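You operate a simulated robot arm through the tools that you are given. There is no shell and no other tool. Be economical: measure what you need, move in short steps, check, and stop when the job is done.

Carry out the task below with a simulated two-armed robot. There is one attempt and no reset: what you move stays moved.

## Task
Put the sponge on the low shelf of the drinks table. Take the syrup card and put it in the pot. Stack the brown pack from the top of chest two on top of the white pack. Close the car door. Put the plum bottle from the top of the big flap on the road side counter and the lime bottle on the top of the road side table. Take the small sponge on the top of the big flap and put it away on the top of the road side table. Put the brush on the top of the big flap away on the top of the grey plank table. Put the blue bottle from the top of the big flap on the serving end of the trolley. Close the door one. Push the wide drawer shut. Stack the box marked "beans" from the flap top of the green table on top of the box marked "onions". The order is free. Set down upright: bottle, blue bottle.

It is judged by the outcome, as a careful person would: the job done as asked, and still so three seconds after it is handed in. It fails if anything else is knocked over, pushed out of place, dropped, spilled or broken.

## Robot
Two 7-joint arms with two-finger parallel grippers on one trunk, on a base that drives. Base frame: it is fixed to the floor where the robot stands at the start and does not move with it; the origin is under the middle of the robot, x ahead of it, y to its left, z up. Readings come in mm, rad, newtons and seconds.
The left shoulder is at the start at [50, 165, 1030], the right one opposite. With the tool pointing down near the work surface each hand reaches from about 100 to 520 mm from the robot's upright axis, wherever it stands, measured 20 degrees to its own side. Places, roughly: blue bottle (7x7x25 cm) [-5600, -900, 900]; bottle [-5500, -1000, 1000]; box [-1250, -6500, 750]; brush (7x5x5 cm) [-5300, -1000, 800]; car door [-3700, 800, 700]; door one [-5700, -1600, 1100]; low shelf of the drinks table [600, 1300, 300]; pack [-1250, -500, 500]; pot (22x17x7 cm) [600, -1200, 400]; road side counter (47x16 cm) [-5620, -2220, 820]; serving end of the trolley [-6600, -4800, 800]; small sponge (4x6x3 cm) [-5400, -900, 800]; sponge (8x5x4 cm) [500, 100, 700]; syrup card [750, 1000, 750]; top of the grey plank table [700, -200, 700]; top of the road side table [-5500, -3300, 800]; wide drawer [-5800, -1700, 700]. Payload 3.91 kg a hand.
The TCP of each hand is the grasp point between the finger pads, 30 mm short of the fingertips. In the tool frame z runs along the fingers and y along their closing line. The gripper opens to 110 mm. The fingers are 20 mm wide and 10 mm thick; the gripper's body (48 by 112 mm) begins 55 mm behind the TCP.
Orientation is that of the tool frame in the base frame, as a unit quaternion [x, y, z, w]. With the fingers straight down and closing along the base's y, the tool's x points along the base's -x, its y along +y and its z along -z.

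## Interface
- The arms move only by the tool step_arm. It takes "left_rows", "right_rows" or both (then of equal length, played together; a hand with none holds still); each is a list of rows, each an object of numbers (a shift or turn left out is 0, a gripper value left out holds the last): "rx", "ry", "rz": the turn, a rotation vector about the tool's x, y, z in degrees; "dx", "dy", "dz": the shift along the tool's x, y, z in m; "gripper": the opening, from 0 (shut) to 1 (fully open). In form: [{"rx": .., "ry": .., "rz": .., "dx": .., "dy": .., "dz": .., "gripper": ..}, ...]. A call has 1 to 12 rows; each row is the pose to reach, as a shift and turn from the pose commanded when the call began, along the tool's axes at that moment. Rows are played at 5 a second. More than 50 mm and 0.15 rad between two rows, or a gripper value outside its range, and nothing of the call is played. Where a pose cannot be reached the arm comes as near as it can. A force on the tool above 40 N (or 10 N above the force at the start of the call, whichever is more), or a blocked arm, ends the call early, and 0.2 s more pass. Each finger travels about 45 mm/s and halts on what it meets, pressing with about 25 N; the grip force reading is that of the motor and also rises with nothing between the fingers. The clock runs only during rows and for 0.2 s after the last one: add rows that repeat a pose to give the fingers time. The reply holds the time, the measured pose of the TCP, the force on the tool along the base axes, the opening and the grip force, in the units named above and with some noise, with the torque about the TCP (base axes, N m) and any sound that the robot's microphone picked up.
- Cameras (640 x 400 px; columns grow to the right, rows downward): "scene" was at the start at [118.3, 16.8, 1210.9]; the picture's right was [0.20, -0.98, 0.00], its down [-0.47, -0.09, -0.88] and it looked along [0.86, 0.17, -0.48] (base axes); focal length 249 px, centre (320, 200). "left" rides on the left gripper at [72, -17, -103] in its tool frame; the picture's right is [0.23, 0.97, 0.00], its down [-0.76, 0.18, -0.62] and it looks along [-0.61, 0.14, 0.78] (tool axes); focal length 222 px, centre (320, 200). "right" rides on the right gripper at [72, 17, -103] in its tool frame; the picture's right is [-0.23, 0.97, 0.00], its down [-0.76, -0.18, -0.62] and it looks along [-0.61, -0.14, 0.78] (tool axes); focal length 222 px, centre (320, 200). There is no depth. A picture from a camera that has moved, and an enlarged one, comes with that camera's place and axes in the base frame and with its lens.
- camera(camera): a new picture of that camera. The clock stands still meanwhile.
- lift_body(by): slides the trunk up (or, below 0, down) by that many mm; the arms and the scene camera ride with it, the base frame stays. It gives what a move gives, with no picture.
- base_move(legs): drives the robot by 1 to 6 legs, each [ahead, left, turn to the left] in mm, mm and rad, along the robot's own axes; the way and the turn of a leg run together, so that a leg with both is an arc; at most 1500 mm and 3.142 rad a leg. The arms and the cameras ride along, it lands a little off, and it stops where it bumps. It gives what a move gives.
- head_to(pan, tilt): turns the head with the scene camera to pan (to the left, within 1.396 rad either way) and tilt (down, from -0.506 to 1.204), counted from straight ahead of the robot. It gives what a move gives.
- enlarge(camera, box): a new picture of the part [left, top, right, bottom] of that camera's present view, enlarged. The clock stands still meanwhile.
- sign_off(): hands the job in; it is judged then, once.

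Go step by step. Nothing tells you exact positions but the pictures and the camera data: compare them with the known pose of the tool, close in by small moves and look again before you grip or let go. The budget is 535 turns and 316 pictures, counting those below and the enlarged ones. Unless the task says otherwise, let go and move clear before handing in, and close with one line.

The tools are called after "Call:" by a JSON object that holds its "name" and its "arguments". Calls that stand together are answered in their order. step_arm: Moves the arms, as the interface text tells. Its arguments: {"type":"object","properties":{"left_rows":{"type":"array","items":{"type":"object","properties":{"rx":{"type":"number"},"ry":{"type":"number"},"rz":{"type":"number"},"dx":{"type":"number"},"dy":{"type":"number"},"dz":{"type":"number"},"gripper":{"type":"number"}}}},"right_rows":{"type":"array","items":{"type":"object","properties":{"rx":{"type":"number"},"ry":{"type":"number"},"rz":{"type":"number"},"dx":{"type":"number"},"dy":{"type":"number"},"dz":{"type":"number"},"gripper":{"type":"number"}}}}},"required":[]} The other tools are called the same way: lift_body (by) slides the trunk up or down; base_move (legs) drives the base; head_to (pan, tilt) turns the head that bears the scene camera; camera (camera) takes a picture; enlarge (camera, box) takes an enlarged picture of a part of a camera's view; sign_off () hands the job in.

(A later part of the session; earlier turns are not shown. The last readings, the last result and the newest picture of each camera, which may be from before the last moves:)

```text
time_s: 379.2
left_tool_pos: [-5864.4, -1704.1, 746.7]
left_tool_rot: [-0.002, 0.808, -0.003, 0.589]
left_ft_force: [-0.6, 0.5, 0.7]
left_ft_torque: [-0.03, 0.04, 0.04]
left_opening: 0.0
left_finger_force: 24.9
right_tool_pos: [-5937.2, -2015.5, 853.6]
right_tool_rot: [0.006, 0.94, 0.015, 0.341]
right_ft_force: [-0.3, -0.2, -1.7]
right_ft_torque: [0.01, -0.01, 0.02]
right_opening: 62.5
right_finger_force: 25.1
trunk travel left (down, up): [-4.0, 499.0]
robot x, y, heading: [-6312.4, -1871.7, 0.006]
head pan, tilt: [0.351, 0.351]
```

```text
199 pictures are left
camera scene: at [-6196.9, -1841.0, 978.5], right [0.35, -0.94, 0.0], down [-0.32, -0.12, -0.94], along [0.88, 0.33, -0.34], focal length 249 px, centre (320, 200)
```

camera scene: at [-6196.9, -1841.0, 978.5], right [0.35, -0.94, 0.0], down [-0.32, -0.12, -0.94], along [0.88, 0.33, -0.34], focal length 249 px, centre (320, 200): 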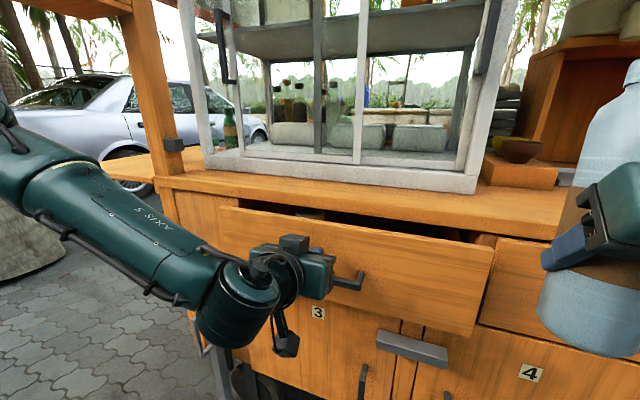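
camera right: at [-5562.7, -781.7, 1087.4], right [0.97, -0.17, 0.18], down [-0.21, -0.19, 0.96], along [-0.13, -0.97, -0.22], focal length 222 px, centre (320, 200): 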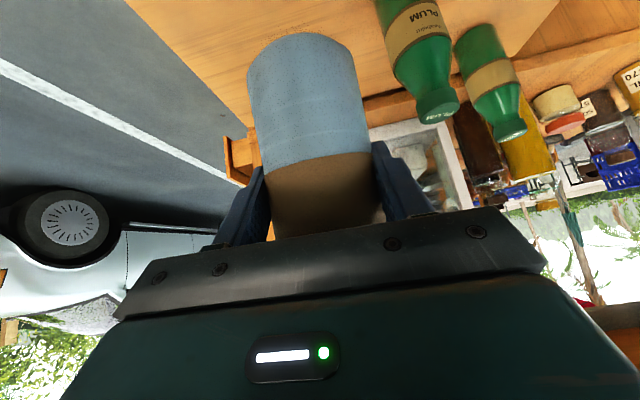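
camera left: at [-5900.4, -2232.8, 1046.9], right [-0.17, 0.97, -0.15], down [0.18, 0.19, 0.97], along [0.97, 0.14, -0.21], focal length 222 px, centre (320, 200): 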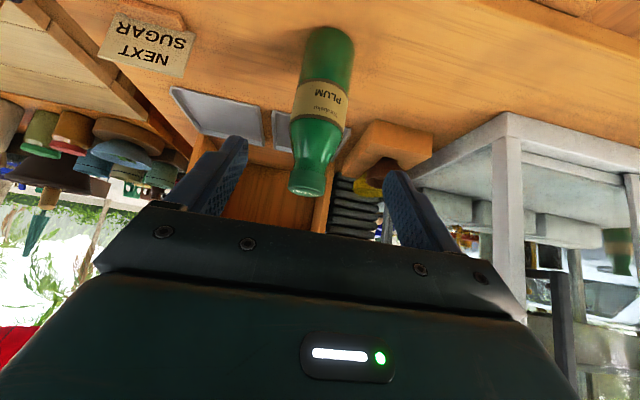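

Call:
{"name": "base_move", "arguments": {"legs": [[40, 0, 0]]}}

Call:
{"name": "step_arm", "arguments": {"left_rows": [{"dz": 0.008}, {"dz": 0.016}, {"dz": 0.024}, {"dz": 0.032}, {"dz": 0.04}, {"dz": 0.048}, {"dz": 0.056}, {"dz": 0.064}]}}

Call:
{"name": "camera", "arguments": {"camera": "scene"}}

```text
time_s: 380.1
left_tool_pos: [-5823.7, -1703.8, 748.6]
left_tool_rot: [-0.002, 0.808, -0.004, 0.589]
left_ft_force: [0.0, -0.3, 0.0]
left_ft_torque: [0.01, -0.01, 0.0]
left_opening: 0.0
left_finger_force: 25.3
right_tool_pos: [-5897.3, -2016.9, 854.2]
right_tool_rot: [0.005, 0.94, 0.015, 0.342]
right_ft_force: [-0.3, -1.5, -1.2]
right_ft_torque: [0.05, 0.02, 0.03]
right_opening: 62.1
right_finger_force: 25.0
trunk travel left (down, up): [-4.0, 499.0]
robot x, y, heading: [-6274.3, -1873.9, 0.0]
head pan, tilt: [0.351, 0.351]
```

```text
time_s: 380.9
left_tool_pos: [-5810.4, -1703.4, 742.1]
left_tool_rot: [-0.001, 0.808, -0.005, 0.589]
left_ft_force: [-18.9, 3.7, 7.1]
left_ft_torque: [0.05, -0.28, 0.1]
left_opening: 0.0
left_finger_force: 24.5
right_tool_pos: [-5899.4, -2015.4, 854.5]
right_tool_rot: [0.005, 0.939, 0.015, 0.344]
right_ft_force: [0.2, 0.1, -1.0]
right_ft_torque: [0.01, 0.0, 0.01]
right_opening: 62.4
right_finger_force: 25.1
trunk travel left (down, up): [-4.0, 499.0]
robot x, y, heading: [-6274.2, -1869.2, 0.001]
head pan, tilt: [0.351, 0.351]
stopped in row 3 (left hand): the force on the tool passed its limit at 52 N (the readings are from after the stop); the commanded pose is now the measured one
```

```text
198 pictures are left
camera scene: at [-6159.3, -1840.5, 978.9], right [0.35, -0.94, 0.0], down [-0.32, -0.12, -0.94], along [0.88, 0.33, -0.34], focal length 249 px, centre (320, 200)
```

scene: 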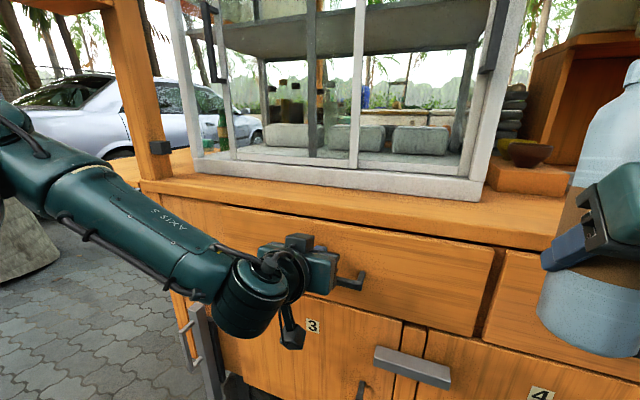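

The drawer hit its stop. Back off and check the drawer and door one.

Call:
{"name": "step_arm", "arguments": {"left_rows": [{"dz": -0.03}, {"dz": -0.06}]}}

Call:
{"name": "base_move", "arguments": {"legs": [[-250, 0, 0]]}}

Call:
{"name": "lift_body", "arguments": {"by": 150}}

Call:
{"name": "camera", "arguments": {"camera": "scene"}}

Call:
{"name": "enlarge", "arguments": {"camera": "scene", "box": [190, 40, 480, 230]}}

```text
time_s: 381.5
left_tool_pos: [-5830.4, -1711.8, 760.1]
left_tool_rot: [-0.001, 0.809, -0.004, 0.587]
left_ft_force: [-0.2, 0.0, 0.2]
left_ft_torque: [0.03, 0.03, -0.01]
left_opening: 0.0
left_finger_force: 25.2
left hand out of reach, approached as far as the arm can: row 1, 2
right_tool_pos: [-5898.3, -2015.2, 853.4]
right_tool_rot: [0.004, 0.94, 0.015, 0.341]
right_ft_force: [0.1, -0.3, -0.9]
right_ft_torque: [0.0, 0.0, 0.02]
right_opening: 62.2
right_finger_force: 25.0
trunk travel left (down, up): [-4.0, 499.0]
robot x, y, heading: [-6271.7, -1872.9, 0.006]
head pan, tilt: [0.351, 0.351]
```

```text
time_s: 383.3
left_tool_pos: [-6078.6, -1713.6, 761.4]
left_tool_rot: [-0.001, 0.809, -0.004, 0.588]
left_ft_force: [-0.5, -0.3, -0.3]
left_ft_torque: [-0.02, -0.05, 0.02]
left_opening: 0.2
left_finger_force: 24.5
right_tool_pos: [-6147.2, -2016.7, 853.2]
right_tool_rot: [0.005, 0.94, 0.015, 0.342]
right_ft_force: [0.0, -0.1, -0.7]
right_ft_torque: [0.0, -0.02, -0.01]
right_opening: 62.1
right_finger_force: 24.7
trunk travel left (down, up): [-4.0, 499.0]
robot x, y, heading: [-6526.0, -1873.7, 0.006]
head pan, tilt: [0.351, 0.351]
```

```text
time_s: 385.1
left_tool_pos: [-6079.0, -1712.7, 910.7]
left_tool_rot: [0.001, 0.81, -0.006, 0.587]
left_ft_force: [0.7, 0.4, -0.1]
left_ft_torque: [0.0, 0.01, 0.0]
left_opening: 0.0
left_finger_force: 25.1
right_tool_pos: [-6147.0, -2016.1, 1004.1]
right_tool_rot: [0.005, 0.94, 0.015, 0.342]
right_ft_force: [0.1, 0.8, -0.4]
right_ft_torque: [-0.02, 0.01, 0.02]
right_opening: 62.1
right_finger_force: 24.8
trunk travel left (down, up): [-154.0, 349.0]
robot x, y, heading: [-6524.4, -1874.1, 0.008]
head pan, tilt: [0.351, 0.351]
```

```text
197 pictures are left
camera scene: at [-6406.7, -1841.9, 1128.5], right [0.35, -0.94, 0.0], down [-0.32, -0.12, -0.94], along [0.88, 0.33, -0.34], focal length 249 px, centre (320, 200)
```

scene: 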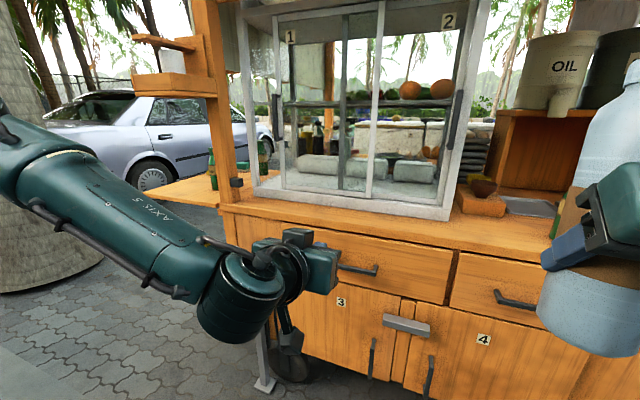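

```text
2.11 times, centred on (335, 135) of scene
camera zoom: at [-6406.7, -1841.9, 1128.5], right [0.35, -0.94, 0.0], down [-0.32, -0.12, -0.94], along [0.88, 0.33, -0.34], focal length 525 px, centre (288, 337)
```

zoom: 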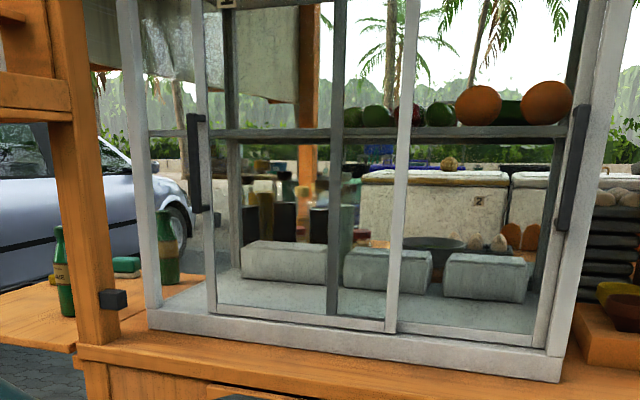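

Door one needs to slide left ~75 mm; its handle is near [-5595, -1370, 1100]. Drawer is flush. Raise the left hand for it.

Call:
{"name": "lift_body", "arguments": {"by": 100}}

Call:
{"name": "step_arm", "arguments": {"left_rows": [{"dx": -0.025, "dy": 0.025, "dz": -0.008, "ry": -4}, {"dx": -0.05, "dy": 0.055, "dz": -0.016, "ry": -8}, {"dx": -0.075, "dy": 0.085, "dz": -0.024, "ry": -12}, {"dx": -0.09, "dy": 0.12, "dz": -0.029, "ry": -13}]}}

Call:
{"name": "base_move", "arguments": {"legs": [[0, 165, 0], [230, 0, 0]]}}

Call:
{"name": "camera", "arguments": {"camera": "scene"}}

```text
time_s: 386.4
left_tool_pos: [-6078.2, -1712.0, 1011.0]
left_tool_rot: [-0.001, 0.81, -0.004, 0.587]
left_ft_force: [0.2, -0.2, 0.2]
left_ft_torque: [-0.02, -0.02, 0.03]
left_opening: 0.0
left_finger_force: 24.9
right_tool_pos: [-6146.7, -2017.2, 1103.5]
right_tool_rot: [0.005, 0.94, 0.015, 0.341]
right_ft_force: [0.1, -0.2, -0.5]
right_ft_torque: [0.0, 0.04, -0.02]
right_opening: 62.3
right_finger_force: 24.1
trunk travel left (down, up): [-254.0, 249.0]
robot x, y, heading: [-6520.9, -1875.0, 0.001]
head pan, tilt: [0.351, 0.351]
```

```text
time_s: 387.4
left_tool_pos: [-6078.8, -1591.8, 1104.2]
left_tool_rot: [-0.001, 0.737, -0.004, 0.676]
left_ft_force: [-1.0, 0.3, -1.3]
left_ft_torque: [0.0, 0.02, 0.01]
left_opening: 0.0
left_finger_force: 25.2
left hand out of reach, approached as far as the arm can: row 1, 2, 3
right_tool_pos: [-6148.0, -2015.1, 1103.8]
right_tool_rot: [0.006, 0.94, 0.013, 0.341]
right_ft_force: [-0.7, 0.2, -0.8]
right_ft_torque: [0.02, 0.02, 0.0]
right_opening: 62.2
right_finger_force: 24.8
trunk travel left (down, up): [-254.0, 249.0]
robot x, y, heading: [-6521.0, -1872.5, 0.007]
head pan, tilt: [0.351, 0.351]
```

```text
time_s: 390.8
left_tool_pos: [-5850.9, -1422.6, 1104.0]
left_tool_rot: [-0.002, 0.738, -0.004, 0.675]
left_ft_force: [-0.4, 0.1, 0.0]
left_ft_torque: [-0.01, 0.0, 0.03]
left_opening: 0.2
left_finger_force: 25.2
right_tool_pos: [-5917.5, -1849.2, 1103.6]
right_tool_rot: [0.003, 0.94, 0.016, 0.342]
right_ft_force: [0.3, -0.1, -0.2]
right_ft_torque: [-0.02, 0.06, 0.01]
right_opening: 62.2
right_finger_force: 25.2
trunk travel left (down, up): [-254.0, 249.0]
robot x, y, heading: [-6296.7, -1706.3, 0.008]
head pan, tilt: [0.351, 0.351]
```

```text
195 pictures are left
camera scene: at [-6178.5, -1674.5, 1228.4], right [0.35, -0.94, 0.0], down [-0.32, -0.12, -0.94], along [0.88, 0.33, -0.34], focal length 249 px, centre (320, 200)
```

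scene: 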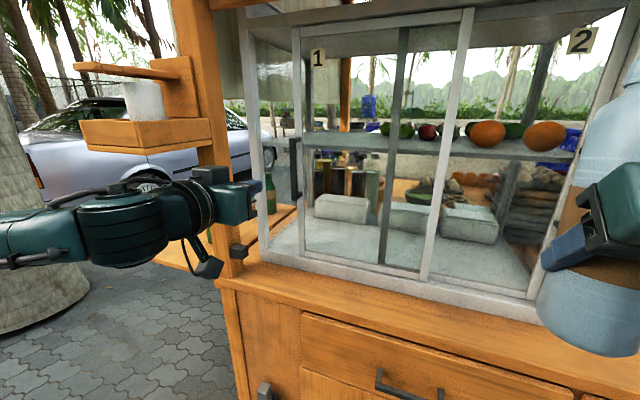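

Call:
{"name": "step_arm", "arguments": {"left_rows": [{"gripper": 0.5}, {"gripper": 0.5}, {"gripper": 0.5}]}}

Call:
{"name": "base_move", "arguments": {"legs": [[110, 5, 0]]}}

Call:
{"name": "camera", "arguments": {"camera": "scene"}}

Call:
{"name": "camera", "arguments": {"camera": "left"}}

```text
time_s: 391.6
left_tool_pos: [-5851.1, -1422.8, 1104.6]
left_tool_rot: [-0.002, 0.738, -0.004, 0.675]
left_ft_force: [-0.5, -0.6, 0.3]
left_ft_torque: [0.02, 0.03, 0.0]
left_opening: 55.1
left_finger_force: 0.1
right_tool_pos: [-5919.2, -1849.6, 1103.7]
right_tool_rot: [0.002, 0.94, 0.017, 0.342]
right_ft_force: [-0.2, -0.9, -1.2]
right_ft_torque: [-0.04, 0.03, 0.0]
right_opening: 62.2
right_finger_force: 25.4
trunk travel left (down, up): [-254.0, 249.0]
robot x, y, heading: [-6296.1, -1706.3, 0.01]
head pan, tilt: [0.351, 0.351]
```

```text
time_s: 392.8
left_tool_pos: [-5742.5, -1416.6, 1103.3]
left_tool_rot: [-0.003, 0.738, -0.002, 0.675]
left_ft_force: [0.5, 0.1, -0.2]
left_ft_torque: [-0.02, -0.01, 0.0]
left_opening: 55.0
left_finger_force: 0.0
right_tool_pos: [-5808.4, -1841.8, 1103.7]
right_tool_rot: [0.002, 0.94, 0.016, 0.341]
right_ft_force: [1.0, 0.7, -0.6]
right_ft_torque: [-0.03, 0.04, 0.01]
right_opening: 62.2
right_finger_force: 24.9
trunk travel left (down, up): [-254.0, 249.0]
robot x, y, heading: [-6183.2, -1696.4, 0.007]
head pan, tilt: [0.351, 0.351]
```

```text
194 pictures are left
camera scene: at [-6068.8, -1668.3, 1228.4], right [0.35, -0.94, 0.0], down [-0.32, -0.12, -0.94], along [0.88, 0.33, -0.34], focal length 249 px, centre (320, 200)
```

scene: 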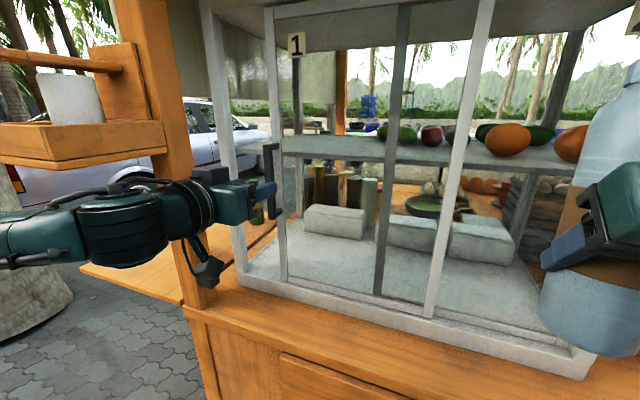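

```text
193 pictures are left
camera left: at [-5850.8, -1435.2, 1041.2], right [-0.02, 0.97, -0.23], down [-0.55, 0.18, 0.81], along [0.83, 0.15, 0.53], focal length 222 px, centre (320, 200)
```

left: 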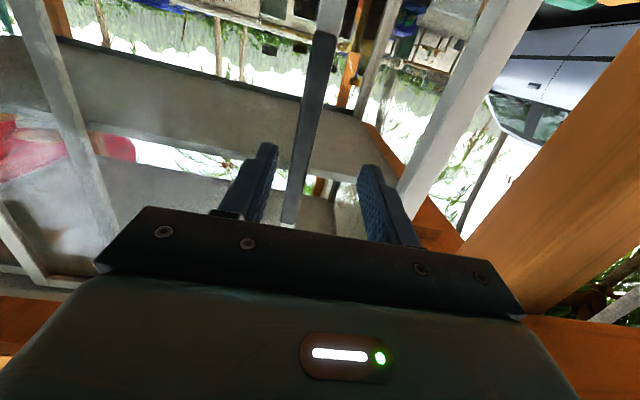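

The handle bar lies right between the open fingers. Move in gently to straddle it, then close.

Call:
{"name": "step_arm", "arguments": {"left_rows": [{"dz": 0.015}, {"dz": 0.03}, {"dz": 0.04}]}}

Call:
{"name": "camera", "arguments": {"camera": "left"}}

Call:
{"name": "enlarge", "arguments": {"camera": "scene", "box": [180, 100, 360, 260]}}

```text
time_s: 393.6
left_tool_pos: [-5703.2, -1416.6, 1100.7]
left_tool_rot: [-0.002, 0.737, -0.003, 0.676]
left_ft_force: [0.6, 0.0, -0.1]
left_ft_torque: [0.0, 0.0, -0.01]
left_opening: 55.0
left_finger_force: 0.0
right_tool_pos: [-5809.1, -1842.3, 1104.0]
right_tool_rot: [0.003, 0.94, 0.015, 0.341]
right_ft_force: [0.6, 0.7, -0.3]
right_ft_torque: [-0.01, 0.03, -0.01]
right_opening: 62.3
right_finger_force: 25.0
trunk travel left (down, up): [-254.0, 249.0]
robot x, y, heading: [-6181.2, -1698.5, 0.013]
head pan, tilt: [0.351, 0.351]
```

```text
192 pictures are left
camera left: at [-5811.1, -1435.1, 1038.2], right [-0.02, 0.97, -0.23], down [-0.55, 0.18, 0.81], along [0.83, 0.15, 0.54], focal length 222 px, centre (320, 200)
```

left: 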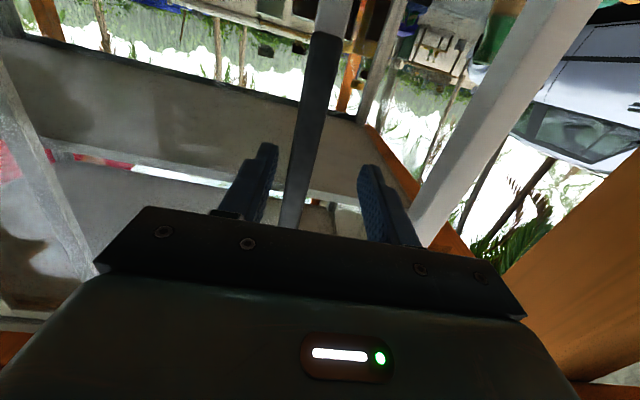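

```text
2.50 times, centred on (270, 180) of scene
camera zoom: at [-6069.2, -1668.4, 1228.5], right [0.35, -0.94, 0.0], down [-0.32, -0.12, -0.94], along [0.88, 0.33, -0.34], focal length 623 px, centre (445, 250)
```

zoom: 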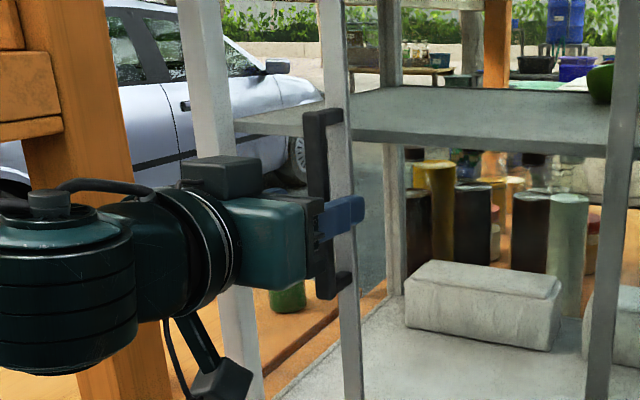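

Call:
{"name": "step_arm", "arguments": {"left_rows": [{"gripper": 0.05}, {"gripper": 0.05}, {"gripper": 0.05}, {"gripper": 0.05}]}}

Call:
{"name": "camera", "arguments": {"camera": "left"}}

```text
time_s: 394.6
left_tool_pos: [-5704.2, -1418.0, 1100.9]
left_tool_rot: [-0.003, 0.738, -0.001, 0.675]
left_ft_force: [0.3, 0.7, 0.9]
left_ft_torque: [0.72, 0.27, -0.06]
left_opening: 13.8
left_finger_force: 44.8
right_tool_pos: [-5808.9, -1842.9, 1104.2]
right_tool_rot: [0.003, 0.94, 0.016, 0.341]
right_ft_force: [-0.4, 0.4, -0.6]
right_ft_torque: [0.04, 0.04, -0.01]
right_opening: 62.3
right_finger_force: 24.9
trunk travel left (down, up): [-254.0, 249.0]
robot x, y, heading: [-6188.7, -1699.8, 0.008]
head pan, tilt: [0.351, 0.351]
```

```text
190 pictures are left
camera left: at [-5811.2, -1435.0, 1038.2], right [-0.02, 0.97, -0.23], down [-0.55, 0.18, 0.81], along [0.83, 0.14, 0.54], focal length 222 px, centre (320, 200)
```

left: 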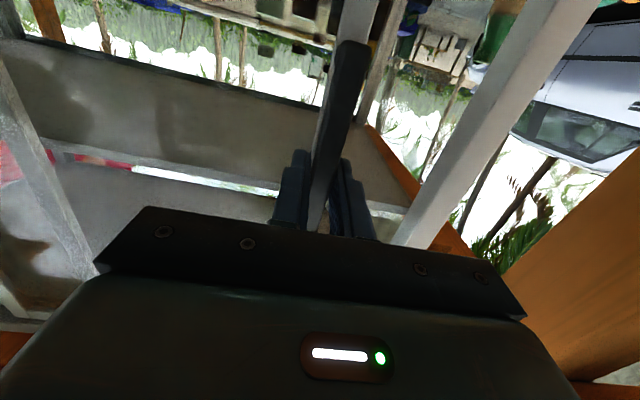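

Handle gripped (14 mm). Slide it left (+y).

Call:
{"name": "step_arm", "arguments": {"left_rows": [{"dy": 0.01}, {"dy": 0.02}, {"dy": 0.03}, {"dy": 0.04}, {"dy": 0.05}, {"dy": 0.06}, {"dy": 0.07}, {"dy": 0.08}, {"dy": 0.09}, {"dy": 0.1}]}}

Call:
{"name": "enlarge", "arguments": {"camera": "scene", "box": [160, 60, 380, 260]}}

```text
time_s: 396.7
left_tool_pos: [-5704.1, -1338.5, 1100.5]
left_tool_rot: [0.01, 0.736, -0.009, 0.677]
left_ft_force: [7.8, -17.5, 2.9]
left_ft_torque: [0.5, 0.05, 0.67]
left_opening: 13.8
left_finger_force: 44.9
right_tool_pos: [-5809.7, -1846.7, 1103.0]
right_tool_rot: [0.004, 0.94, 0.016, 0.342]
right_ft_force: [0.3, 0.3, -1.0]
right_ft_torque: [-0.01, 0.03, -0.01]
right_opening: 62.4
right_finger_force: 24.7
trunk travel left (down, up): [-254.0, 249.0]
robot x, y, heading: [-6186.8, -1703.2, 0.004]
head pan, tilt: [0.351, 0.351]
stopped in row 10 (left hand): the force on the tool passed its limit at 47 N (the readings are from after the stop); the commanded pose is now the measured one
```

```text
2.00 times, centred on (270, 160) of scene
camera zoom: at [-6068.3, -1671.9, 1228.5], right [0.35, -0.94, 0.0], down [-0.32, -0.12, -0.94], along [0.88, 0.33, -0.34], focal length 499 px, centre (420, 280)
```

zoom: 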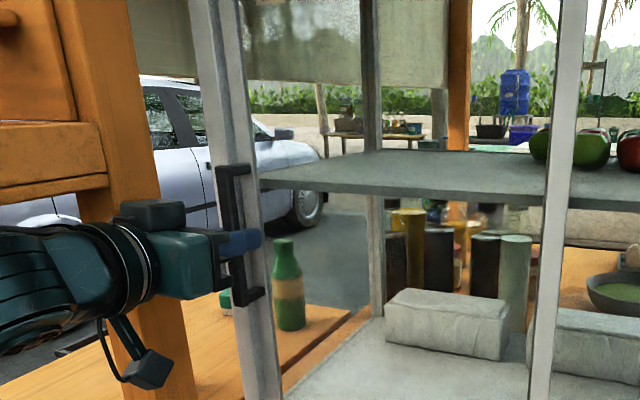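

Door one is shut against the post. Release and retreat.

Call:
{"name": "step_arm", "arguments": {"left_rows": [{"gripper": 0.4}, {"gripper": 0.4}, {"gripper": 0.4}, {"dz": -0.02}, {"dz": -0.045}, {"dz": -0.07}]}}

Call:
{"name": "base_move", "arguments": {"legs": [[-250, -60, 0]]}}

Call:
{"name": "camera", "arguments": {"camera": "scene"}}

```text
time_s: 398.1
left_tool_pos: [-5772.8, -1331.4, 1104.1]
left_tool_rot: [0.002, 0.738, -0.007, 0.675]
left_ft_force: [-0.2, -0.8, -0.4]
left_ft_torque: [0.02, 0.02, 0.04]
left_opening: 43.8
left_finger_force: 0.0
right_tool_pos: [-5809.1, -1843.8, 1104.9]
right_tool_rot: [0.003, 0.94, 0.016, 0.341]
right_ft_force: [-0.3, -0.2, -0.3]
right_ft_torque: [-0.02, -0.01, -0.01]
right_opening: 62.1
right_finger_force: 24.8
trunk travel left (down, up): [-254.0, 249.0]
robot x, y, heading: [-6183.4, -1699.6, 0.005]
head pan, tilt: [0.351, 0.351]
```

```text
time_s: 399.9
left_tool_pos: [-6021.9, -1393.1, 1105.7]
left_tool_rot: [0.005, 0.737, -0.008, 0.676]
left_ft_force: [-1.0, -0.5, -0.1]
left_ft_torque: [0.03, -0.06, -0.02]
left_opening: 44.1
left_finger_force: 0.1
right_tool_pos: [-6056.8, -1904.5, 1104.7]
right_tool_rot: [0.004, 0.939, 0.016, 0.343]
right_ft_force: [-0.9, -0.3, -0.9]
right_ft_torque: [0.01, 0.01, 0.04]
right_opening: 62.1
right_finger_force: 24.8
trunk travel left (down, up): [-254.0, 249.0]
robot x, y, heading: [-6433.3, -1763.4, 0.006]
head pan, tilt: [0.351, 0.351]
```

```text
188 pictures are left
camera scene: at [-6318.5, -1730.3, 1228.6], right [0.35, -0.94, 0.0], down [-0.32, -0.12, -0.94], along [0.88, 0.33, -0.34], focal length 249 px, centre (320, 200)
```

scene: 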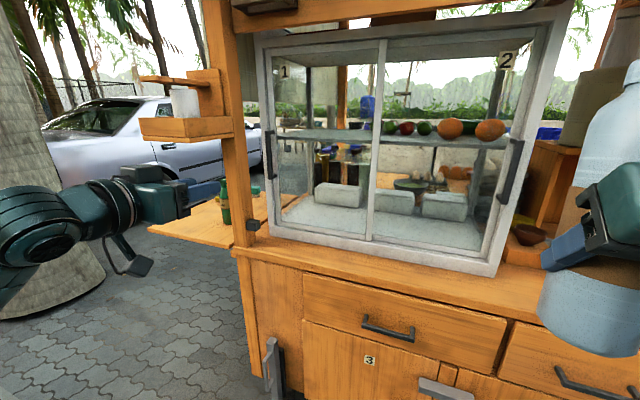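

Both closed. With the left hand free, I'll fetch the lime bottle before going on. Drive back to the flap.

Call:
{"name": "base_move", "arguments": {"legs": [[0, 1400, 0], [0, 0, -1.577], [0, 680, 0]]}}

Call:
{"name": "lift_body", "arguments": {"by": -50}}

Call:
{"name": "step_arm", "arguments": {"left_rows": [{"ry": 8, "gripper": 1.0}, {"ry": 16, "dy": -0.03}, {"ry": 24, "dy": -0.06}, {"ry": 32, "dy": -0.1}, {"ry": 40, "dy": -0.14}, {"ry": 44, "dy": -0.17}]}}

Call:
{"name": "head_to", "arguments": {"pan": 0.2, "tilt": 0.45}}

Call:
{"name": "camera", "arguments": {"camera": "scene"}}

Call:
{"name": "camera", "arguments": {"camera": "left"}}

```text
time_s: 422.2
left_tool_pos: [-5404.6, -789.6, 1105.5]
left_tool_rot: [0.526, 0.516, -0.485, 0.47]
left_ft_force: [0.1, -0.3, -0.2]
left_ft_torque: [0.01, 0.0, 0.0]
left_opening: 43.7
left_finger_force: 0.1
right_tool_pos: [-5915.3, -749.8, 1103.1]
right_tool_rot: [0.669, 0.66, -0.231, 0.251]
right_ft_force: [0.1, -0.5, -0.3]
right_ft_torque: [0.03, 0.02, -0.01]
right_opening: 62.3
right_finger_force: 25.5
trunk travel left (down, up): [-254.0, 249.0]
robot x, y, heading: [-5770.9, -376.0, -1.569]
head pan, tilt: [0.351, 0.351]
```

```text
time_s: 423.1
left_tool_pos: [-5403.3, -789.0, 1056.3]
left_tool_rot: [0.526, 0.517, -0.485, 0.47]
left_ft_force: [0.2, -0.5, -0.5]
left_ft_torque: [0.01, -0.02, -0.01]
left_opening: 44.2
left_finger_force: 0.1
right_tool_pos: [-5914.1, -750.8, 1053.7]
right_tool_rot: [0.669, 0.66, -0.231, 0.251]
right_ft_force: [-0.4, 0.3, -1.5]
right_ft_torque: [0.0, -0.01, 0.01]
right_opening: 62.4
right_finger_force: 25.6
trunk travel left (down, up): [-204.0, 299.0]
robot x, y, heading: [-5769.7, -374.8, -1.57]
head pan, tilt: [0.351, 0.351]
```

```text
time_s: 424.5
left_tool_pos: [-5574.6, -785.5, 1055.0]
left_tool_rot: [0.67, 0.655, -0.253, 0.241]
left_ft_force: [-0.8, -0.3, -0.7]
left_ft_torque: [0.02, 0.01, 0.01]
left_opening: 110.1
left_finger_force: 0.1
right_tool_pos: [-5914.7, -750.9, 1053.4]
right_tool_rot: [0.67, 0.659, -0.231, 0.252]
right_ft_force: [0.5, 0.1, -0.7]
right_ft_torque: [0.02, 0.03, 0.03]
right_opening: 62.2
right_finger_force: 25.0
trunk travel left (down, up): [-204.0, 299.0]
robot x, y, heading: [-5771.6, -376.6, -1.566]
head pan, tilt: [0.351, 0.351]
```

```text
time_s: 425.2
left_tool_pos: [-5574.2, -784.4, 1055.7]
left_tool_rot: [0.67, 0.654, -0.254, 0.242]
left_ft_force: [0.7, -0.2, 0.3]
left_ft_torque: [-0.03, -0.01, 0.0]
left_opening: 110.1
left_finger_force: 0.1
right_tool_pos: [-5913.5, -751.7, 1054.1]
right_tool_rot: [0.669, 0.66, -0.231, 0.252]
right_ft_force: [0.7, 0.5, -0.8]
right_ft_torque: [0.01, 0.0, 0.02]
right_opening: 62.3
right_finger_force: 24.5
trunk travel left (down, up): [-204.0, 299.0]
robot x, y, heading: [-5771.6, -376.6, -1.571]
head pan, tilt: [0.201, 0.45]
```

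```text
187 pictures are left
camera scene: at [-5751.5, -495.3, 1169.3], right [-0.98, -0.2, 0.0], down [-0.09, 0.43, -0.9], along [0.18, -0.88, -0.43], focal length 249 px, centre (320, 200)
```

scene: 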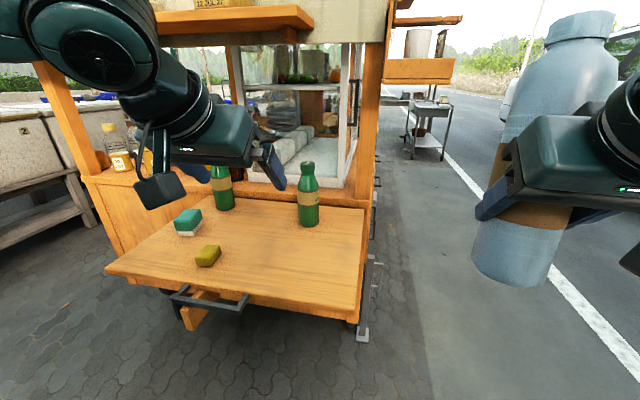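

```text
186 pictures are left
camera left: at [-5586.6, -662.5, 1086.6], right [0.98, 0.15, -0.16], down [0.18, -0.17, 0.97], along [0.12, -0.97, -0.19], focal length 222 px, centre (320, 200)
```

left: 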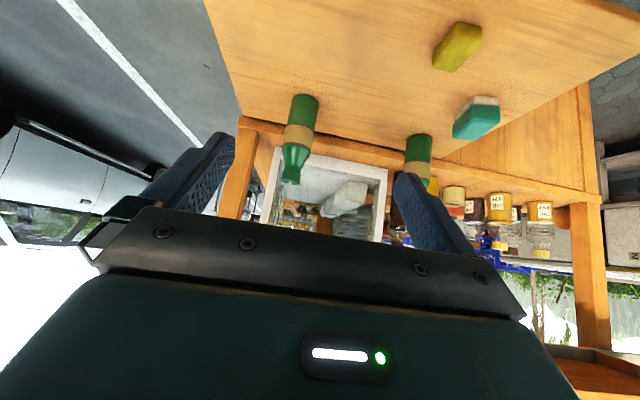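

Call:
{"name": "base_move", "arguments": {"legs": [[160, 0, 0]]}}

Call:
{"name": "step_arm", "arguments": {"left_rows": [{"dx": 0.026, "dy": -0.006, "dz": 0.03}, {"dx": 0.052, "dy": -0.012, "dz": 0.06}, {"dx": 0.08, "dy": -0.018, "dz": 0.092}, {"dx": 0.1125, "dy": -0.023, "dz": 0.13}]}}

Call:
{"name": "camera", "arguments": {"camera": "left"}}

```text
time_s: 426.6
left_tool_pos: [-5574.0, -946.7, 1055.6]
left_tool_rot: [0.67, 0.655, -0.252, 0.242]
left_ft_force: [0.0, -0.8, 0.6]
left_ft_torque: [0.02, 0.01, 0.0]
left_opening: 110.1
left_finger_force: 0.0
right_tool_pos: [-5915.7, -911.2, 1053.8]
right_tool_rot: [0.67, 0.66, -0.232, 0.25]
right_ft_force: [0.1, -0.2, -1.0]
right_ft_torque: [0.04, 0.0, 0.02]
right_opening: 62.4
right_finger_force: 24.6
trunk travel left (down, up): [-204.0, 299.0]
robot x, y, heading: [-5772.2, -533.6, -1.57]
head pan, tilt: [0.201, 0.45]
```

```text
refused: row 4 steps farther than a row can; nothing moved
```

```text
185 pictures are left
camera left: at [-5586.7, -823.3, 1086.6], right [0.98, 0.15, -0.16], down [0.18, -0.17, 0.97], along [0.12, -0.97, -0.19], focal length 222 px, centre (320, 200)
```

left: 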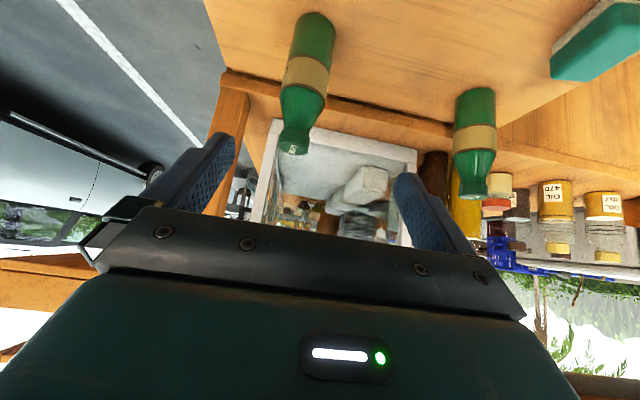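

Call:
{"name": "step_arm", "arguments": {"left_rows": [{"dx": 0.026, "dy": -0.006, "dz": 0.03}, {"dx": 0.052, "dy": -0.012, "dz": 0.06}, {"dx": 0.08, "dy": -0.018, "dz": 0.092}, {"dx": 0.1, "dy": -0.023, "dz": 0.115}, {"dx": 0.1125, "dy": -0.023, "dz": 0.13}]}}

Call:
{"name": "camera", "arguments": {"camera": "left"}}

```text
time_s: 427.8
left_tool_pos: [-5598.1, -944.5, 883.0]
left_tool_rot: [0.67, 0.655, -0.253, 0.242]
left_ft_force: [0.1, 0.1, 0.8]
left_ft_torque: [-0.01, -0.01, 0.0]
left_opening: 109.9
left_finger_force: 0.0
right_tool_pos: [-5915.3, -911.1, 1052.8]
right_tool_rot: [0.67, 0.659, -0.232, 0.25]
right_ft_force: [0.3, -0.3, 0.1]
right_ft_torque: [0.02, 0.0, 0.01]
right_opening: 62.2
right_finger_force: 25.7
trunk travel left (down, up): [-204.0, 299.0]
robot x, y, heading: [-5772.1, -530.5, -1.57]
head pan, tilt: [0.201, 0.45]
```

```text
184 pictures are left
camera left: at [-5610.7, -823.3, 914.4], right [0.98, 0.15, -0.16], down [0.18, -0.17, 0.97], along [0.12, -0.97, -0.19], focal length 222 px, centre (320, 200)
```

left: 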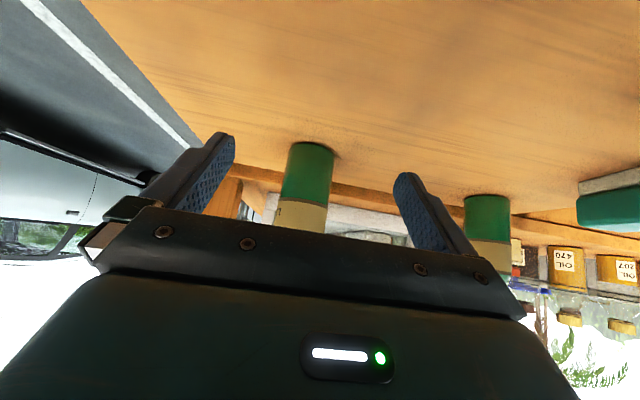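

Call:
{"name": "step_arm", "arguments": {"left_rows": [{"dx": -0.03, "dz": 0.026}, {"dx": -0.06, "dz": 0.052}, {"dx": -0.09, "dz": 0.079}]}}

Call:
{"name": "camera", "arguments": {"camera": "left"}}

```text
time_s: 428.6
left_tool_pos: [-5600.7, -1065.7, 883.7]
left_tool_rot: [0.67, 0.655, -0.253, 0.242]
left_ft_force: [-0.3, -0.5, 0.2]
left_ft_torque: [0.02, 0.01, -0.01]
left_opening: 109.8
left_finger_force: 0.1
right_tool_pos: [-5914.8, -911.0, 1052.8]
right_tool_rot: [0.67, 0.659, -0.232, 0.251]
right_ft_force: [-0.5, -0.1, -1.1]
right_ft_torque: [0.02, 0.03, 0.0]
right_opening: 62.5
right_finger_force: 24.9
trunk travel left (down, up): [-204.0, 299.0]
robot x, y, heading: [-5769.7, -535.6, -1.572]
head pan, tilt: [0.201, 0.45]
```

```text
183 pictures are left
camera left: at [-5613.8, -942.6, 914.2], right [0.98, 0.15, -0.15], down [0.18, -0.17, 0.97], along [0.12, -0.97, -0.19], focal length 222 px, centre (320, 200)
```

left: 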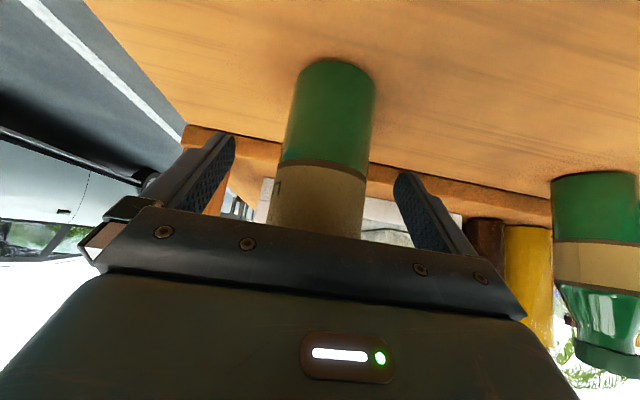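

Call:
{"name": "step_arm", "arguments": {"left_rows": [{"dx": -0.012, "dz": 0.0105}, {"dx": -0.012, "dz": 0.0105, "gripper": 0.4}, {"dx": -0.012, "dz": 0.0105, "gripper": 0.4}, {"dx": -0.012, "dz": 0.0105, "gripper": 0.4}, {"dx": -0.012, "dz": 0.0105, "gripper": 0.4}, {"dx": -0.012, "dz": 0.0105, "gripper": 0.4}, {"dx": -0.012, "dz": 0.0105, "gripper": 0.4}, {"dx": -0.038, "dz": -0.02}, {"dx": -0.064, "dz": -0.05}, {"dx": -0.09, "dz": -0.08}, {"dx": -0.117, "dz": -0.11}]}}

Call:
{"name": "camera", "arguments": {"camera": "left"}}

```text
time_s: 431.0
left_tool_pos: [-5601.0, -1081.6, 1043.9]
left_tool_rot: [0.67, 0.655, -0.252, 0.242]
left_ft_force: [-0.3, 0.1, -2.8]
left_ft_torque: [0.04, -0.01, 0.02]
left_opening: 57.3
left_finger_force: 25.1
right_tool_pos: [-5914.6, -911.0, 1053.4]
right_tool_rot: [0.669, 0.66, -0.232, 0.251]
right_ft_force: [-0.1, 0.6, -0.4]
right_ft_torque: [-0.02, -0.03, 0.0]
right_opening: 62.3
right_finger_force: 24.8
trunk travel left (down, up): [-204.0, 299.0]
robot x, y, heading: [-5771.6, -533.8, -1.571]
head pan, tilt: [0.201, 0.45]
```

```text
182 pictures are left
camera left: at [-5613.3, -959.1, 1073.8], right [0.98, 0.15, -0.16], down [0.18, -0.17, 0.97], along [0.12, -0.97, -0.19], focal length 222 px, centre (320, 200)
```

left: 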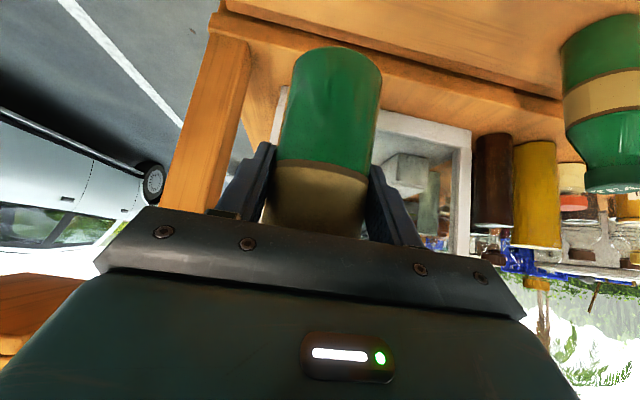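

Lime held. Drive out along the road side toward the road side table.

Call:
{"name": "base_move", "arguments": {"legs": [[-250, 0, 0], [0, -750, 0], [1400, 0, 0], [1200, 0, 0]]}}

Call:
{"name": "head_to", "arguments": {"pan": 0.8, "tilt": 0.35}}

Call:
{"name": "camera", "arguments": {"camera": "scene"}}

Call:
{"name": "head_to", "arguments": {"pan": 0.0, "tilt": 0.35}}

Call:
{"name": "camera", "arguments": {"camera": "scene"}}

```text
time_s: 451.7
left_tool_pos: [-6374.7, -3443.2, 1042.4]
left_tool_rot: [0.673, 0.652, -0.254, 0.241]
left_ft_force: [-0.2, -0.1, -3.5]
left_ft_torque: [0.06, -0.02, -0.02]
left_opening: 57.0
left_finger_force: 25.2
right_tool_pos: [-6685.4, -3270.3, 1053.0]
right_tool_rot: [0.673, 0.657, -0.232, 0.25]
right_ft_force: [-0.4, 0.1, -0.5]
right_ft_torque: [0.02, 0.03, 0.04]
right_opening: 62.2
right_finger_force: 25.7
trunk travel left (down, up): [-204.0, 299.0]
robot x, y, heading: [-6537.4, -2893.9, -1.583]
head pan, tilt: [0.201, 0.45]
```

```text
time_s: 452.7
left_tool_pos: [-6374.8, -3442.5, 1041.8]
left_tool_rot: [0.672, 0.652, -0.254, 0.241]
left_ft_force: [0.0, 0.1, -3.4]
left_ft_torque: [0.02, 0.02, 0.0]
left_opening: 56.8
left_finger_force: 25.0
right_tool_pos: [-6687.5, -3270.4, 1054.1]
right_tool_rot: [0.672, 0.657, -0.233, 0.25]
right_ft_force: [0.2, -0.2, -0.2]
right_ft_torque: [0.01, -0.01, 0.01]
right_opening: 62.1
right_finger_force: 25.5
trunk travel left (down, up): [-204.0, 299.0]
robot x, y, heading: [-6535.5, -2897.3, -1.578]
head pan, tilt: [0.799, 0.351]
```

```text
181 pictures are left
camera scene: at [-6472.9, -2991.3, 1178.5], right [-0.7, -0.71, 0.0], down [-0.24, 0.24, -0.94], along [0.67, -0.66, -0.34], focal length 249 px, centre (320, 200)
```

scene: 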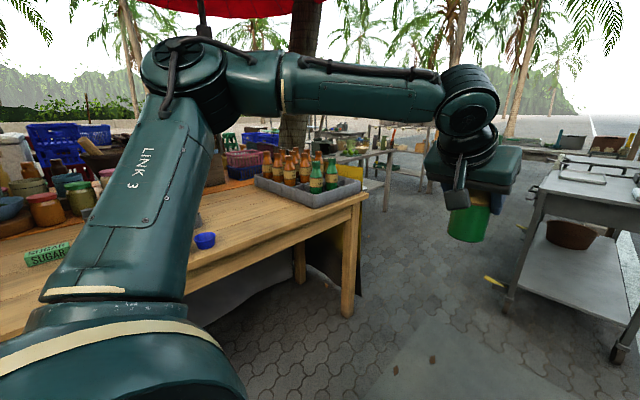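

```text
time_s: 453.9
left_tool_pos: [-6374.9, -3442.7, 1043.4]
left_tool_rot: [0.672, 0.653, -0.253, 0.242]
left_ft_force: [0.4, -1.1, -3.2]
left_ft_torque: [0.03, 0.0, 0.02]
left_opening: 57.2
left_finger_force: 25.3
right_tool_pos: [-6687.9, -3269.5, 1053.8]
right_tool_rot: [0.672, 0.657, -0.233, 0.251]
right_ft_force: [-0.7, 0.0, -0.2]
right_ft_torque: [0.0, -0.01, -0.02]
right_opening: 62.2
right_finger_force: 25.7
trunk travel left (down, up): [-204.0, 299.0]
robot x, y, heading: [-6538.4, -2892.0, -1.583]
head pan, tilt: [0.0, 0.351]
```

```text
180 pictures are left
camera scene: at [-6539.8, -3018.9, 1178.5], right [-1.0, 0.01, 0.0], down [0.0, 0.34, -0.94], along [-0.01, -0.94, -0.34], focal length 249 px, centre (320, 200)
```

scene: 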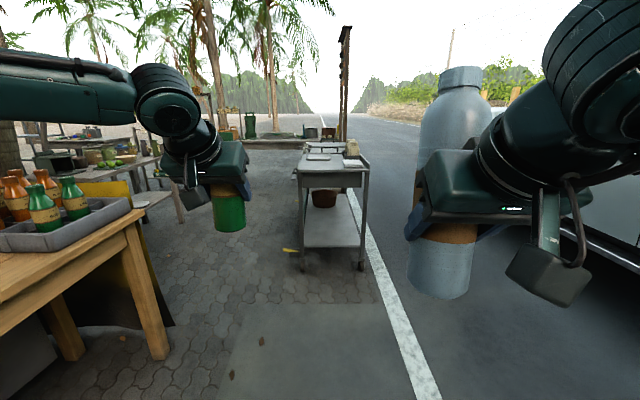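

The wooden table is the road side table, front edge x≈-5845, with free space near [-5740, -3420]. Face it and approach.

Call:
{"name": "base_move", "arguments": {"legs": [[690, 0, 0], [0, 0, 1.583]]}}

Call:
{"name": "head_to", "arguments": {"pan": 0.3, "tilt": 0.45}}

Call:
{"name": "camera", "arguments": {"camera": "scene"}}

Call:
{"name": "camera", "arguments": {"camera": "left"}}

```text
time_s: 461.5
left_tool_pos: [-6000.3, -3408.3, 1042.1]
left_tool_rot: [0.009, 0.937, -0.007, 0.35]
left_ft_force: [0.0, 0.0, -3.3]
left_ft_torque: [-0.02, 0.02, 0.02]
left_opening: 57.1
left_finger_force: 25.0
right_tool_pos: [-6169.5, -3724.3, 1053.3]
right_tool_rot: [0.006, 0.94, 0.014, 0.341]
right_ft_force: [-1.1, 0.6, -0.5]
right_ft_torque: [0.02, 0.02, 0.0]
right_opening: 62.1
right_finger_force: 25.1
trunk travel left (down, up): [-204.0, 299.0]
robot x, y, heading: [-6548.7, -3583.8, -0.002]
head pan, tilt: [0.0, 0.351]
```

```text
time_s: 462.3
left_tool_pos: [-6000.2, -3408.3, 1042.7]
left_tool_rot: [0.01, 0.937, -0.007, 0.349]
left_ft_force: [-0.3, 0.1, -3.4]
left_ft_torque: [0.02, 0.04, 0.02]
left_opening: 56.6
left_finger_force: 25.6
right_tool_pos: [-6169.4, -3724.0, 1053.1]
right_tool_rot: [0.006, 0.94, 0.014, 0.341]
right_ft_force: [-0.2, 0.3, -0.8]
right_ft_torque: [0.01, 0.0, 0.04]
right_opening: 62.1
right_finger_force: 25.1
trunk travel left (down, up): [-204.0, 299.0]
robot x, y, heading: [-6543.6, -3580.4, 0.005]
head pan, tilt: [0.3, 0.45]
```

```text
179 pictures are left
camera scene: at [-6428.8, -3553.2, 1169.3], right [0.3, -0.95, 0.0], down [-0.42, -0.13, -0.9], along [0.86, 0.27, -0.44], focal length 249 px, centre (320, 200)
```

scene: 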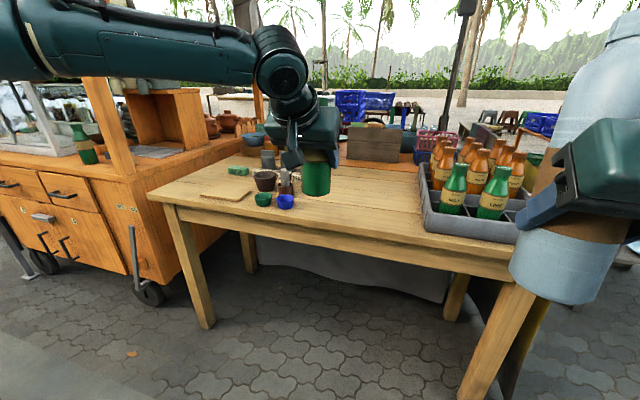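

```text
178 pictures are left
camera left: at [-6122.0, -3423.3, 1073.1], right [-0.15, 0.98, -0.16], down [0.17, 0.18, 0.97], along [0.97, 0.12, -0.19], focal length 222 px, centre (320, 200)
```

left: 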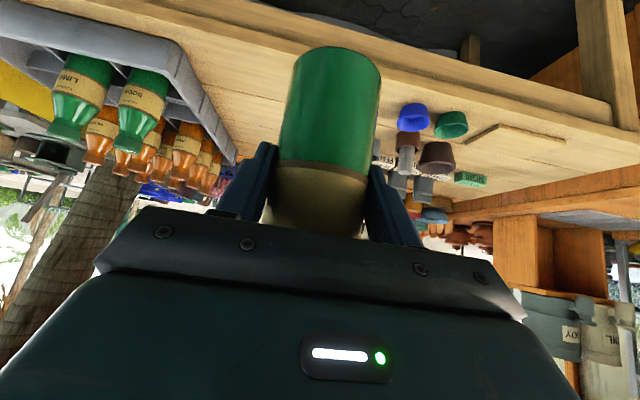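

Call:
{"name": "base_move", "arguments": {"legs": [[250, -10, 0]]}}

Call:
{"name": "step_arm", "arguments": {"left_rows": [{"dx": 0.026, "dz": 0.03}, {"dx": 0.052, "dz": 0.06}, {"dx": 0.079, "dz": 0.09}]}}

Call:
{"name": "camera", "arguments": {"camera": "scene"}}

Call:
{"name": "camera", "arguments": {"camera": "left"}}

```text
time_s: 464.1
left_tool_pos: [-5749.5, -3417.4, 1042.0]
left_tool_rot: [0.008, 0.937, -0.007, 0.35]
left_ft_force: [-0.1, -0.7, -3.2]
left_ft_torque: [-0.01, 0.06, 0.0]
left_opening: 57.2
left_finger_force: 25.1
right_tool_pos: [-5918.5, -3732.1, 1054.7]
right_tool_rot: [0.005, 0.94, 0.014, 0.341]
right_ft_force: [0.9, -0.3, -0.6]
right_ft_torque: [0.0, 0.03, -0.03]
right_opening: 62.3
right_finger_force: 24.7
trunk travel left (down, up): [-204.0, 299.0]
robot x, y, heading: [-6293.2, -3587.4, 0.007]
head pan, tilt: [0.3, 0.45]
```

```text
time_s: 464.9
left_tool_pos: [-5751.3, -3416.6, 921.9]
left_tool_rot: [0.008, 0.937, -0.007, 0.35]
left_ft_force: [-0.1, 0.0, -4.2]
left_ft_torque: [0.0, 0.03, 0.0]
left_opening: 56.8
left_finger_force: 24.6
right_tool_pos: [-5918.1, -3732.3, 1054.0]
right_tool_rot: [0.004, 0.94, 0.015, 0.341]
right_ft_force: [-0.3, 1.4, -1.2]
right_ft_torque: [0.03, 0.02, -0.02]
right_opening: 62.2
right_finger_force: 24.8
trunk travel left (down, up): [-204.0, 299.0]
robot x, y, heading: [-6297.7, -3587.9, 0.005]
head pan, tilt: [0.3, 0.45]
```

```text
177 pictures are left
camera scene: at [-6178.3, -3561.8, 1169.3], right [0.3, -0.95, 0.0], down [-0.42, -0.13, -0.9], along [0.86, 0.27, -0.44], focal length 249 px, centre (320, 200)
```

scene: 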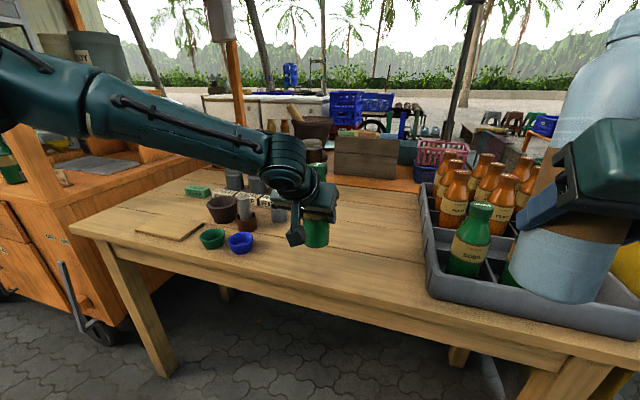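

```text
176 pictures are left
camera left: at [-5873.5, -3430.9, 952.7], right [-0.15, 0.98, -0.16], down [0.17, 0.18, 0.97], along [0.97, 0.12, -0.19], focal length 222 px, centre (320, 200)
```

left: 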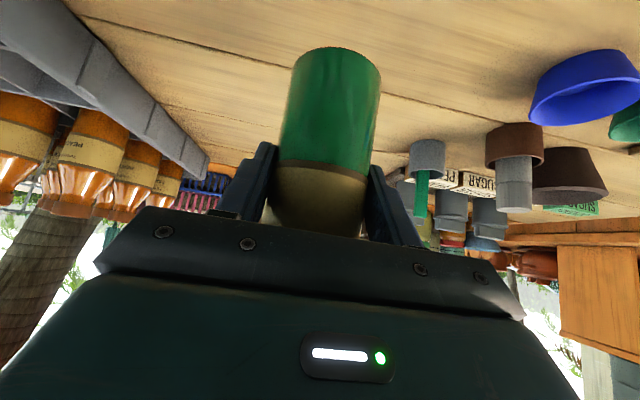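

Call:
{"name": "step_arm", "arguments": {"left_rows": [{"dx": 0.01, "dz": 0.0113}, {"dx": 0.0165, "dz": 0.019}, {"dx": 0.0225, "dz": 0.026}, {"dx": 0.027, "dz": 0.031}, {"dx": 0.0305, "dz": 0.035}, {"dx": 0.034, "dz": 0.039}, {"dx": 0.037, "dz": 0.0425}]}}

```text
time_s: 466.5
left_tool_pos: [-5751.4, -3417.8, 866.4]
left_tool_rot: [0.009, 0.937, -0.007, 0.35]
left_ft_force: [-0.1, 0.3, -3.3]
left_ft_torque: [0.03, 0.03, -0.05]
left_opening: 56.7
left_finger_force: 25.0
right_tool_pos: [-5919.5, -3733.1, 1053.4]
right_tool_rot: [0.005, 0.94, 0.014, 0.342]
right_ft_force: [-0.8, 0.1, -1.5]
right_ft_torque: [0.01, 0.04, -0.01]
right_opening: 62.3
right_finger_force: 25.2
trunk travel left (down, up): [-204.0, 299.0]
robot x, y, heading: [-6296.3, -3589.9, 0.002]
head pan, tilt: [0.3, 0.45]
```

Call:
{"name": "step_arm", "arguments": {"left_rows": [{"dx": 0.003, "dz": 0.0035}, {"dx": 0.006, "dz": 0.007}, {"dx": 0.009, "dz": 0.0105}, {"dx": 0.012, "dz": 0.014}, {"dx": 0.015, "dz": 0.0175}, {"dx": 0.018, "dz": 0.021}, {"dx": 0.021, "dz": 0.0245}]}}

Call:
{"name": "camera", "arguments": {"camera": "left"}}

```text
time_s: 468.1
left_tool_pos: [-5750.8, -3418.2, 834.3]
left_tool_rot: [0.009, 0.937, -0.008, 0.35]
left_ft_force: [-2.3, -0.5, 17.3]
left_ft_torque: [-0.06, -0.56, -0.02]
left_opening: 56.2
left_finger_force: 25.6
right_tool_pos: [-5920.9, -3732.9, 1055.2]
right_tool_rot: [0.004, 0.939, 0.016, 0.343]
right_ft_force: [-0.4, 0.0, -0.3]
right_ft_torque: [-0.02, 0.02, 0.02]
right_opening: 62.3
right_finger_force: 24.5
trunk travel left (down, up): [-204.0, 299.0]
robot x, y, heading: [-6293.6, -3587.3, 0.008]
head pan, tilt: [0.3, 0.45]
```

```text
175 pictures are left
camera left: at [-5873.3, -3433.3, 865.3], right [-0.15, 0.98, -0.16], down [0.17, 0.18, 0.97], along [0.97, 0.12, -0.19], focal length 222 px, centre (320, 200)
```

left: 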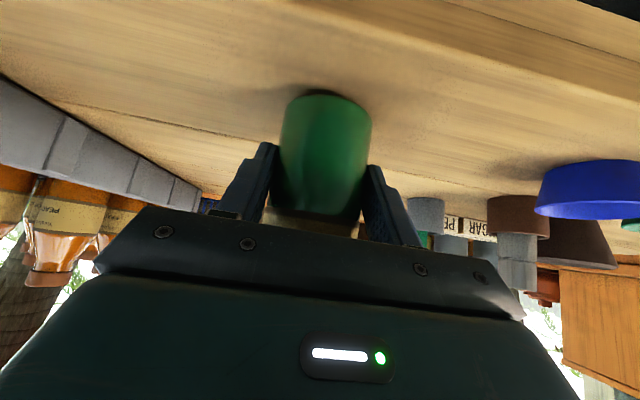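

The bottle is on the table (it slid slightly in the grip but is upright). Release and retract.

Call:
{"name": "step_arm", "arguments": {"left_rows": [{"dx": -0.0006, "dz": -0.0007}, {"dx": -0.0006, "dz": -0.0007, "gripper": 0.65}, {"dx": -0.0006, "dz": -0.0007, "gripper": 0.85}, {"dx": -0.0006, "dz": -0.0007, "gripper": 0.85}, {"dz": -0.03}, {"dz": -0.06}, {"dz": -0.1}, {"dz": -0.14}, {"dz": -0.18}]}}

Call:
{"name": "camera", "arguments": {"camera": "left"}}

```text
time_s: 470.1
left_tool_pos: [-5870.3, -3413.8, 968.9]
left_tool_rot: [0.007, 0.937, -0.006, 0.35]
left_ft_force: [-0.1, -1.1, -0.6]
left_ft_torque: [0.0, 0.03, 0.02]
left_opening: 93.5
left_finger_force: 0.0
right_tool_pos: [-5919.6, -3732.1, 1054.8]
right_tool_rot: [0.005, 0.939, 0.015, 0.343]
right_ft_force: [0.3, -0.2, -0.4]
right_ft_torque: [0.02, -0.01, 0.02]
right_opening: 62.2
right_finger_force: 24.9
trunk travel left (down, up): [-204.0, 299.0]
robot x, y, heading: [-6295.5, -3588.0, 0.006]
head pan, tilt: [0.3, 0.45]
```

```text
174 pictures are left
camera left: at [-5991.6, -3428.9, 1000.9], right [-0.15, 0.98, -0.16], down [0.17, 0.18, 0.97], along [0.97, 0.12, -0.19], focal length 222 px, centre (320, 200)
```

left: 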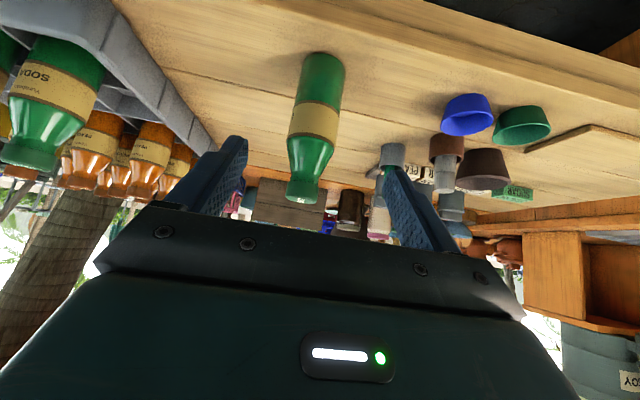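

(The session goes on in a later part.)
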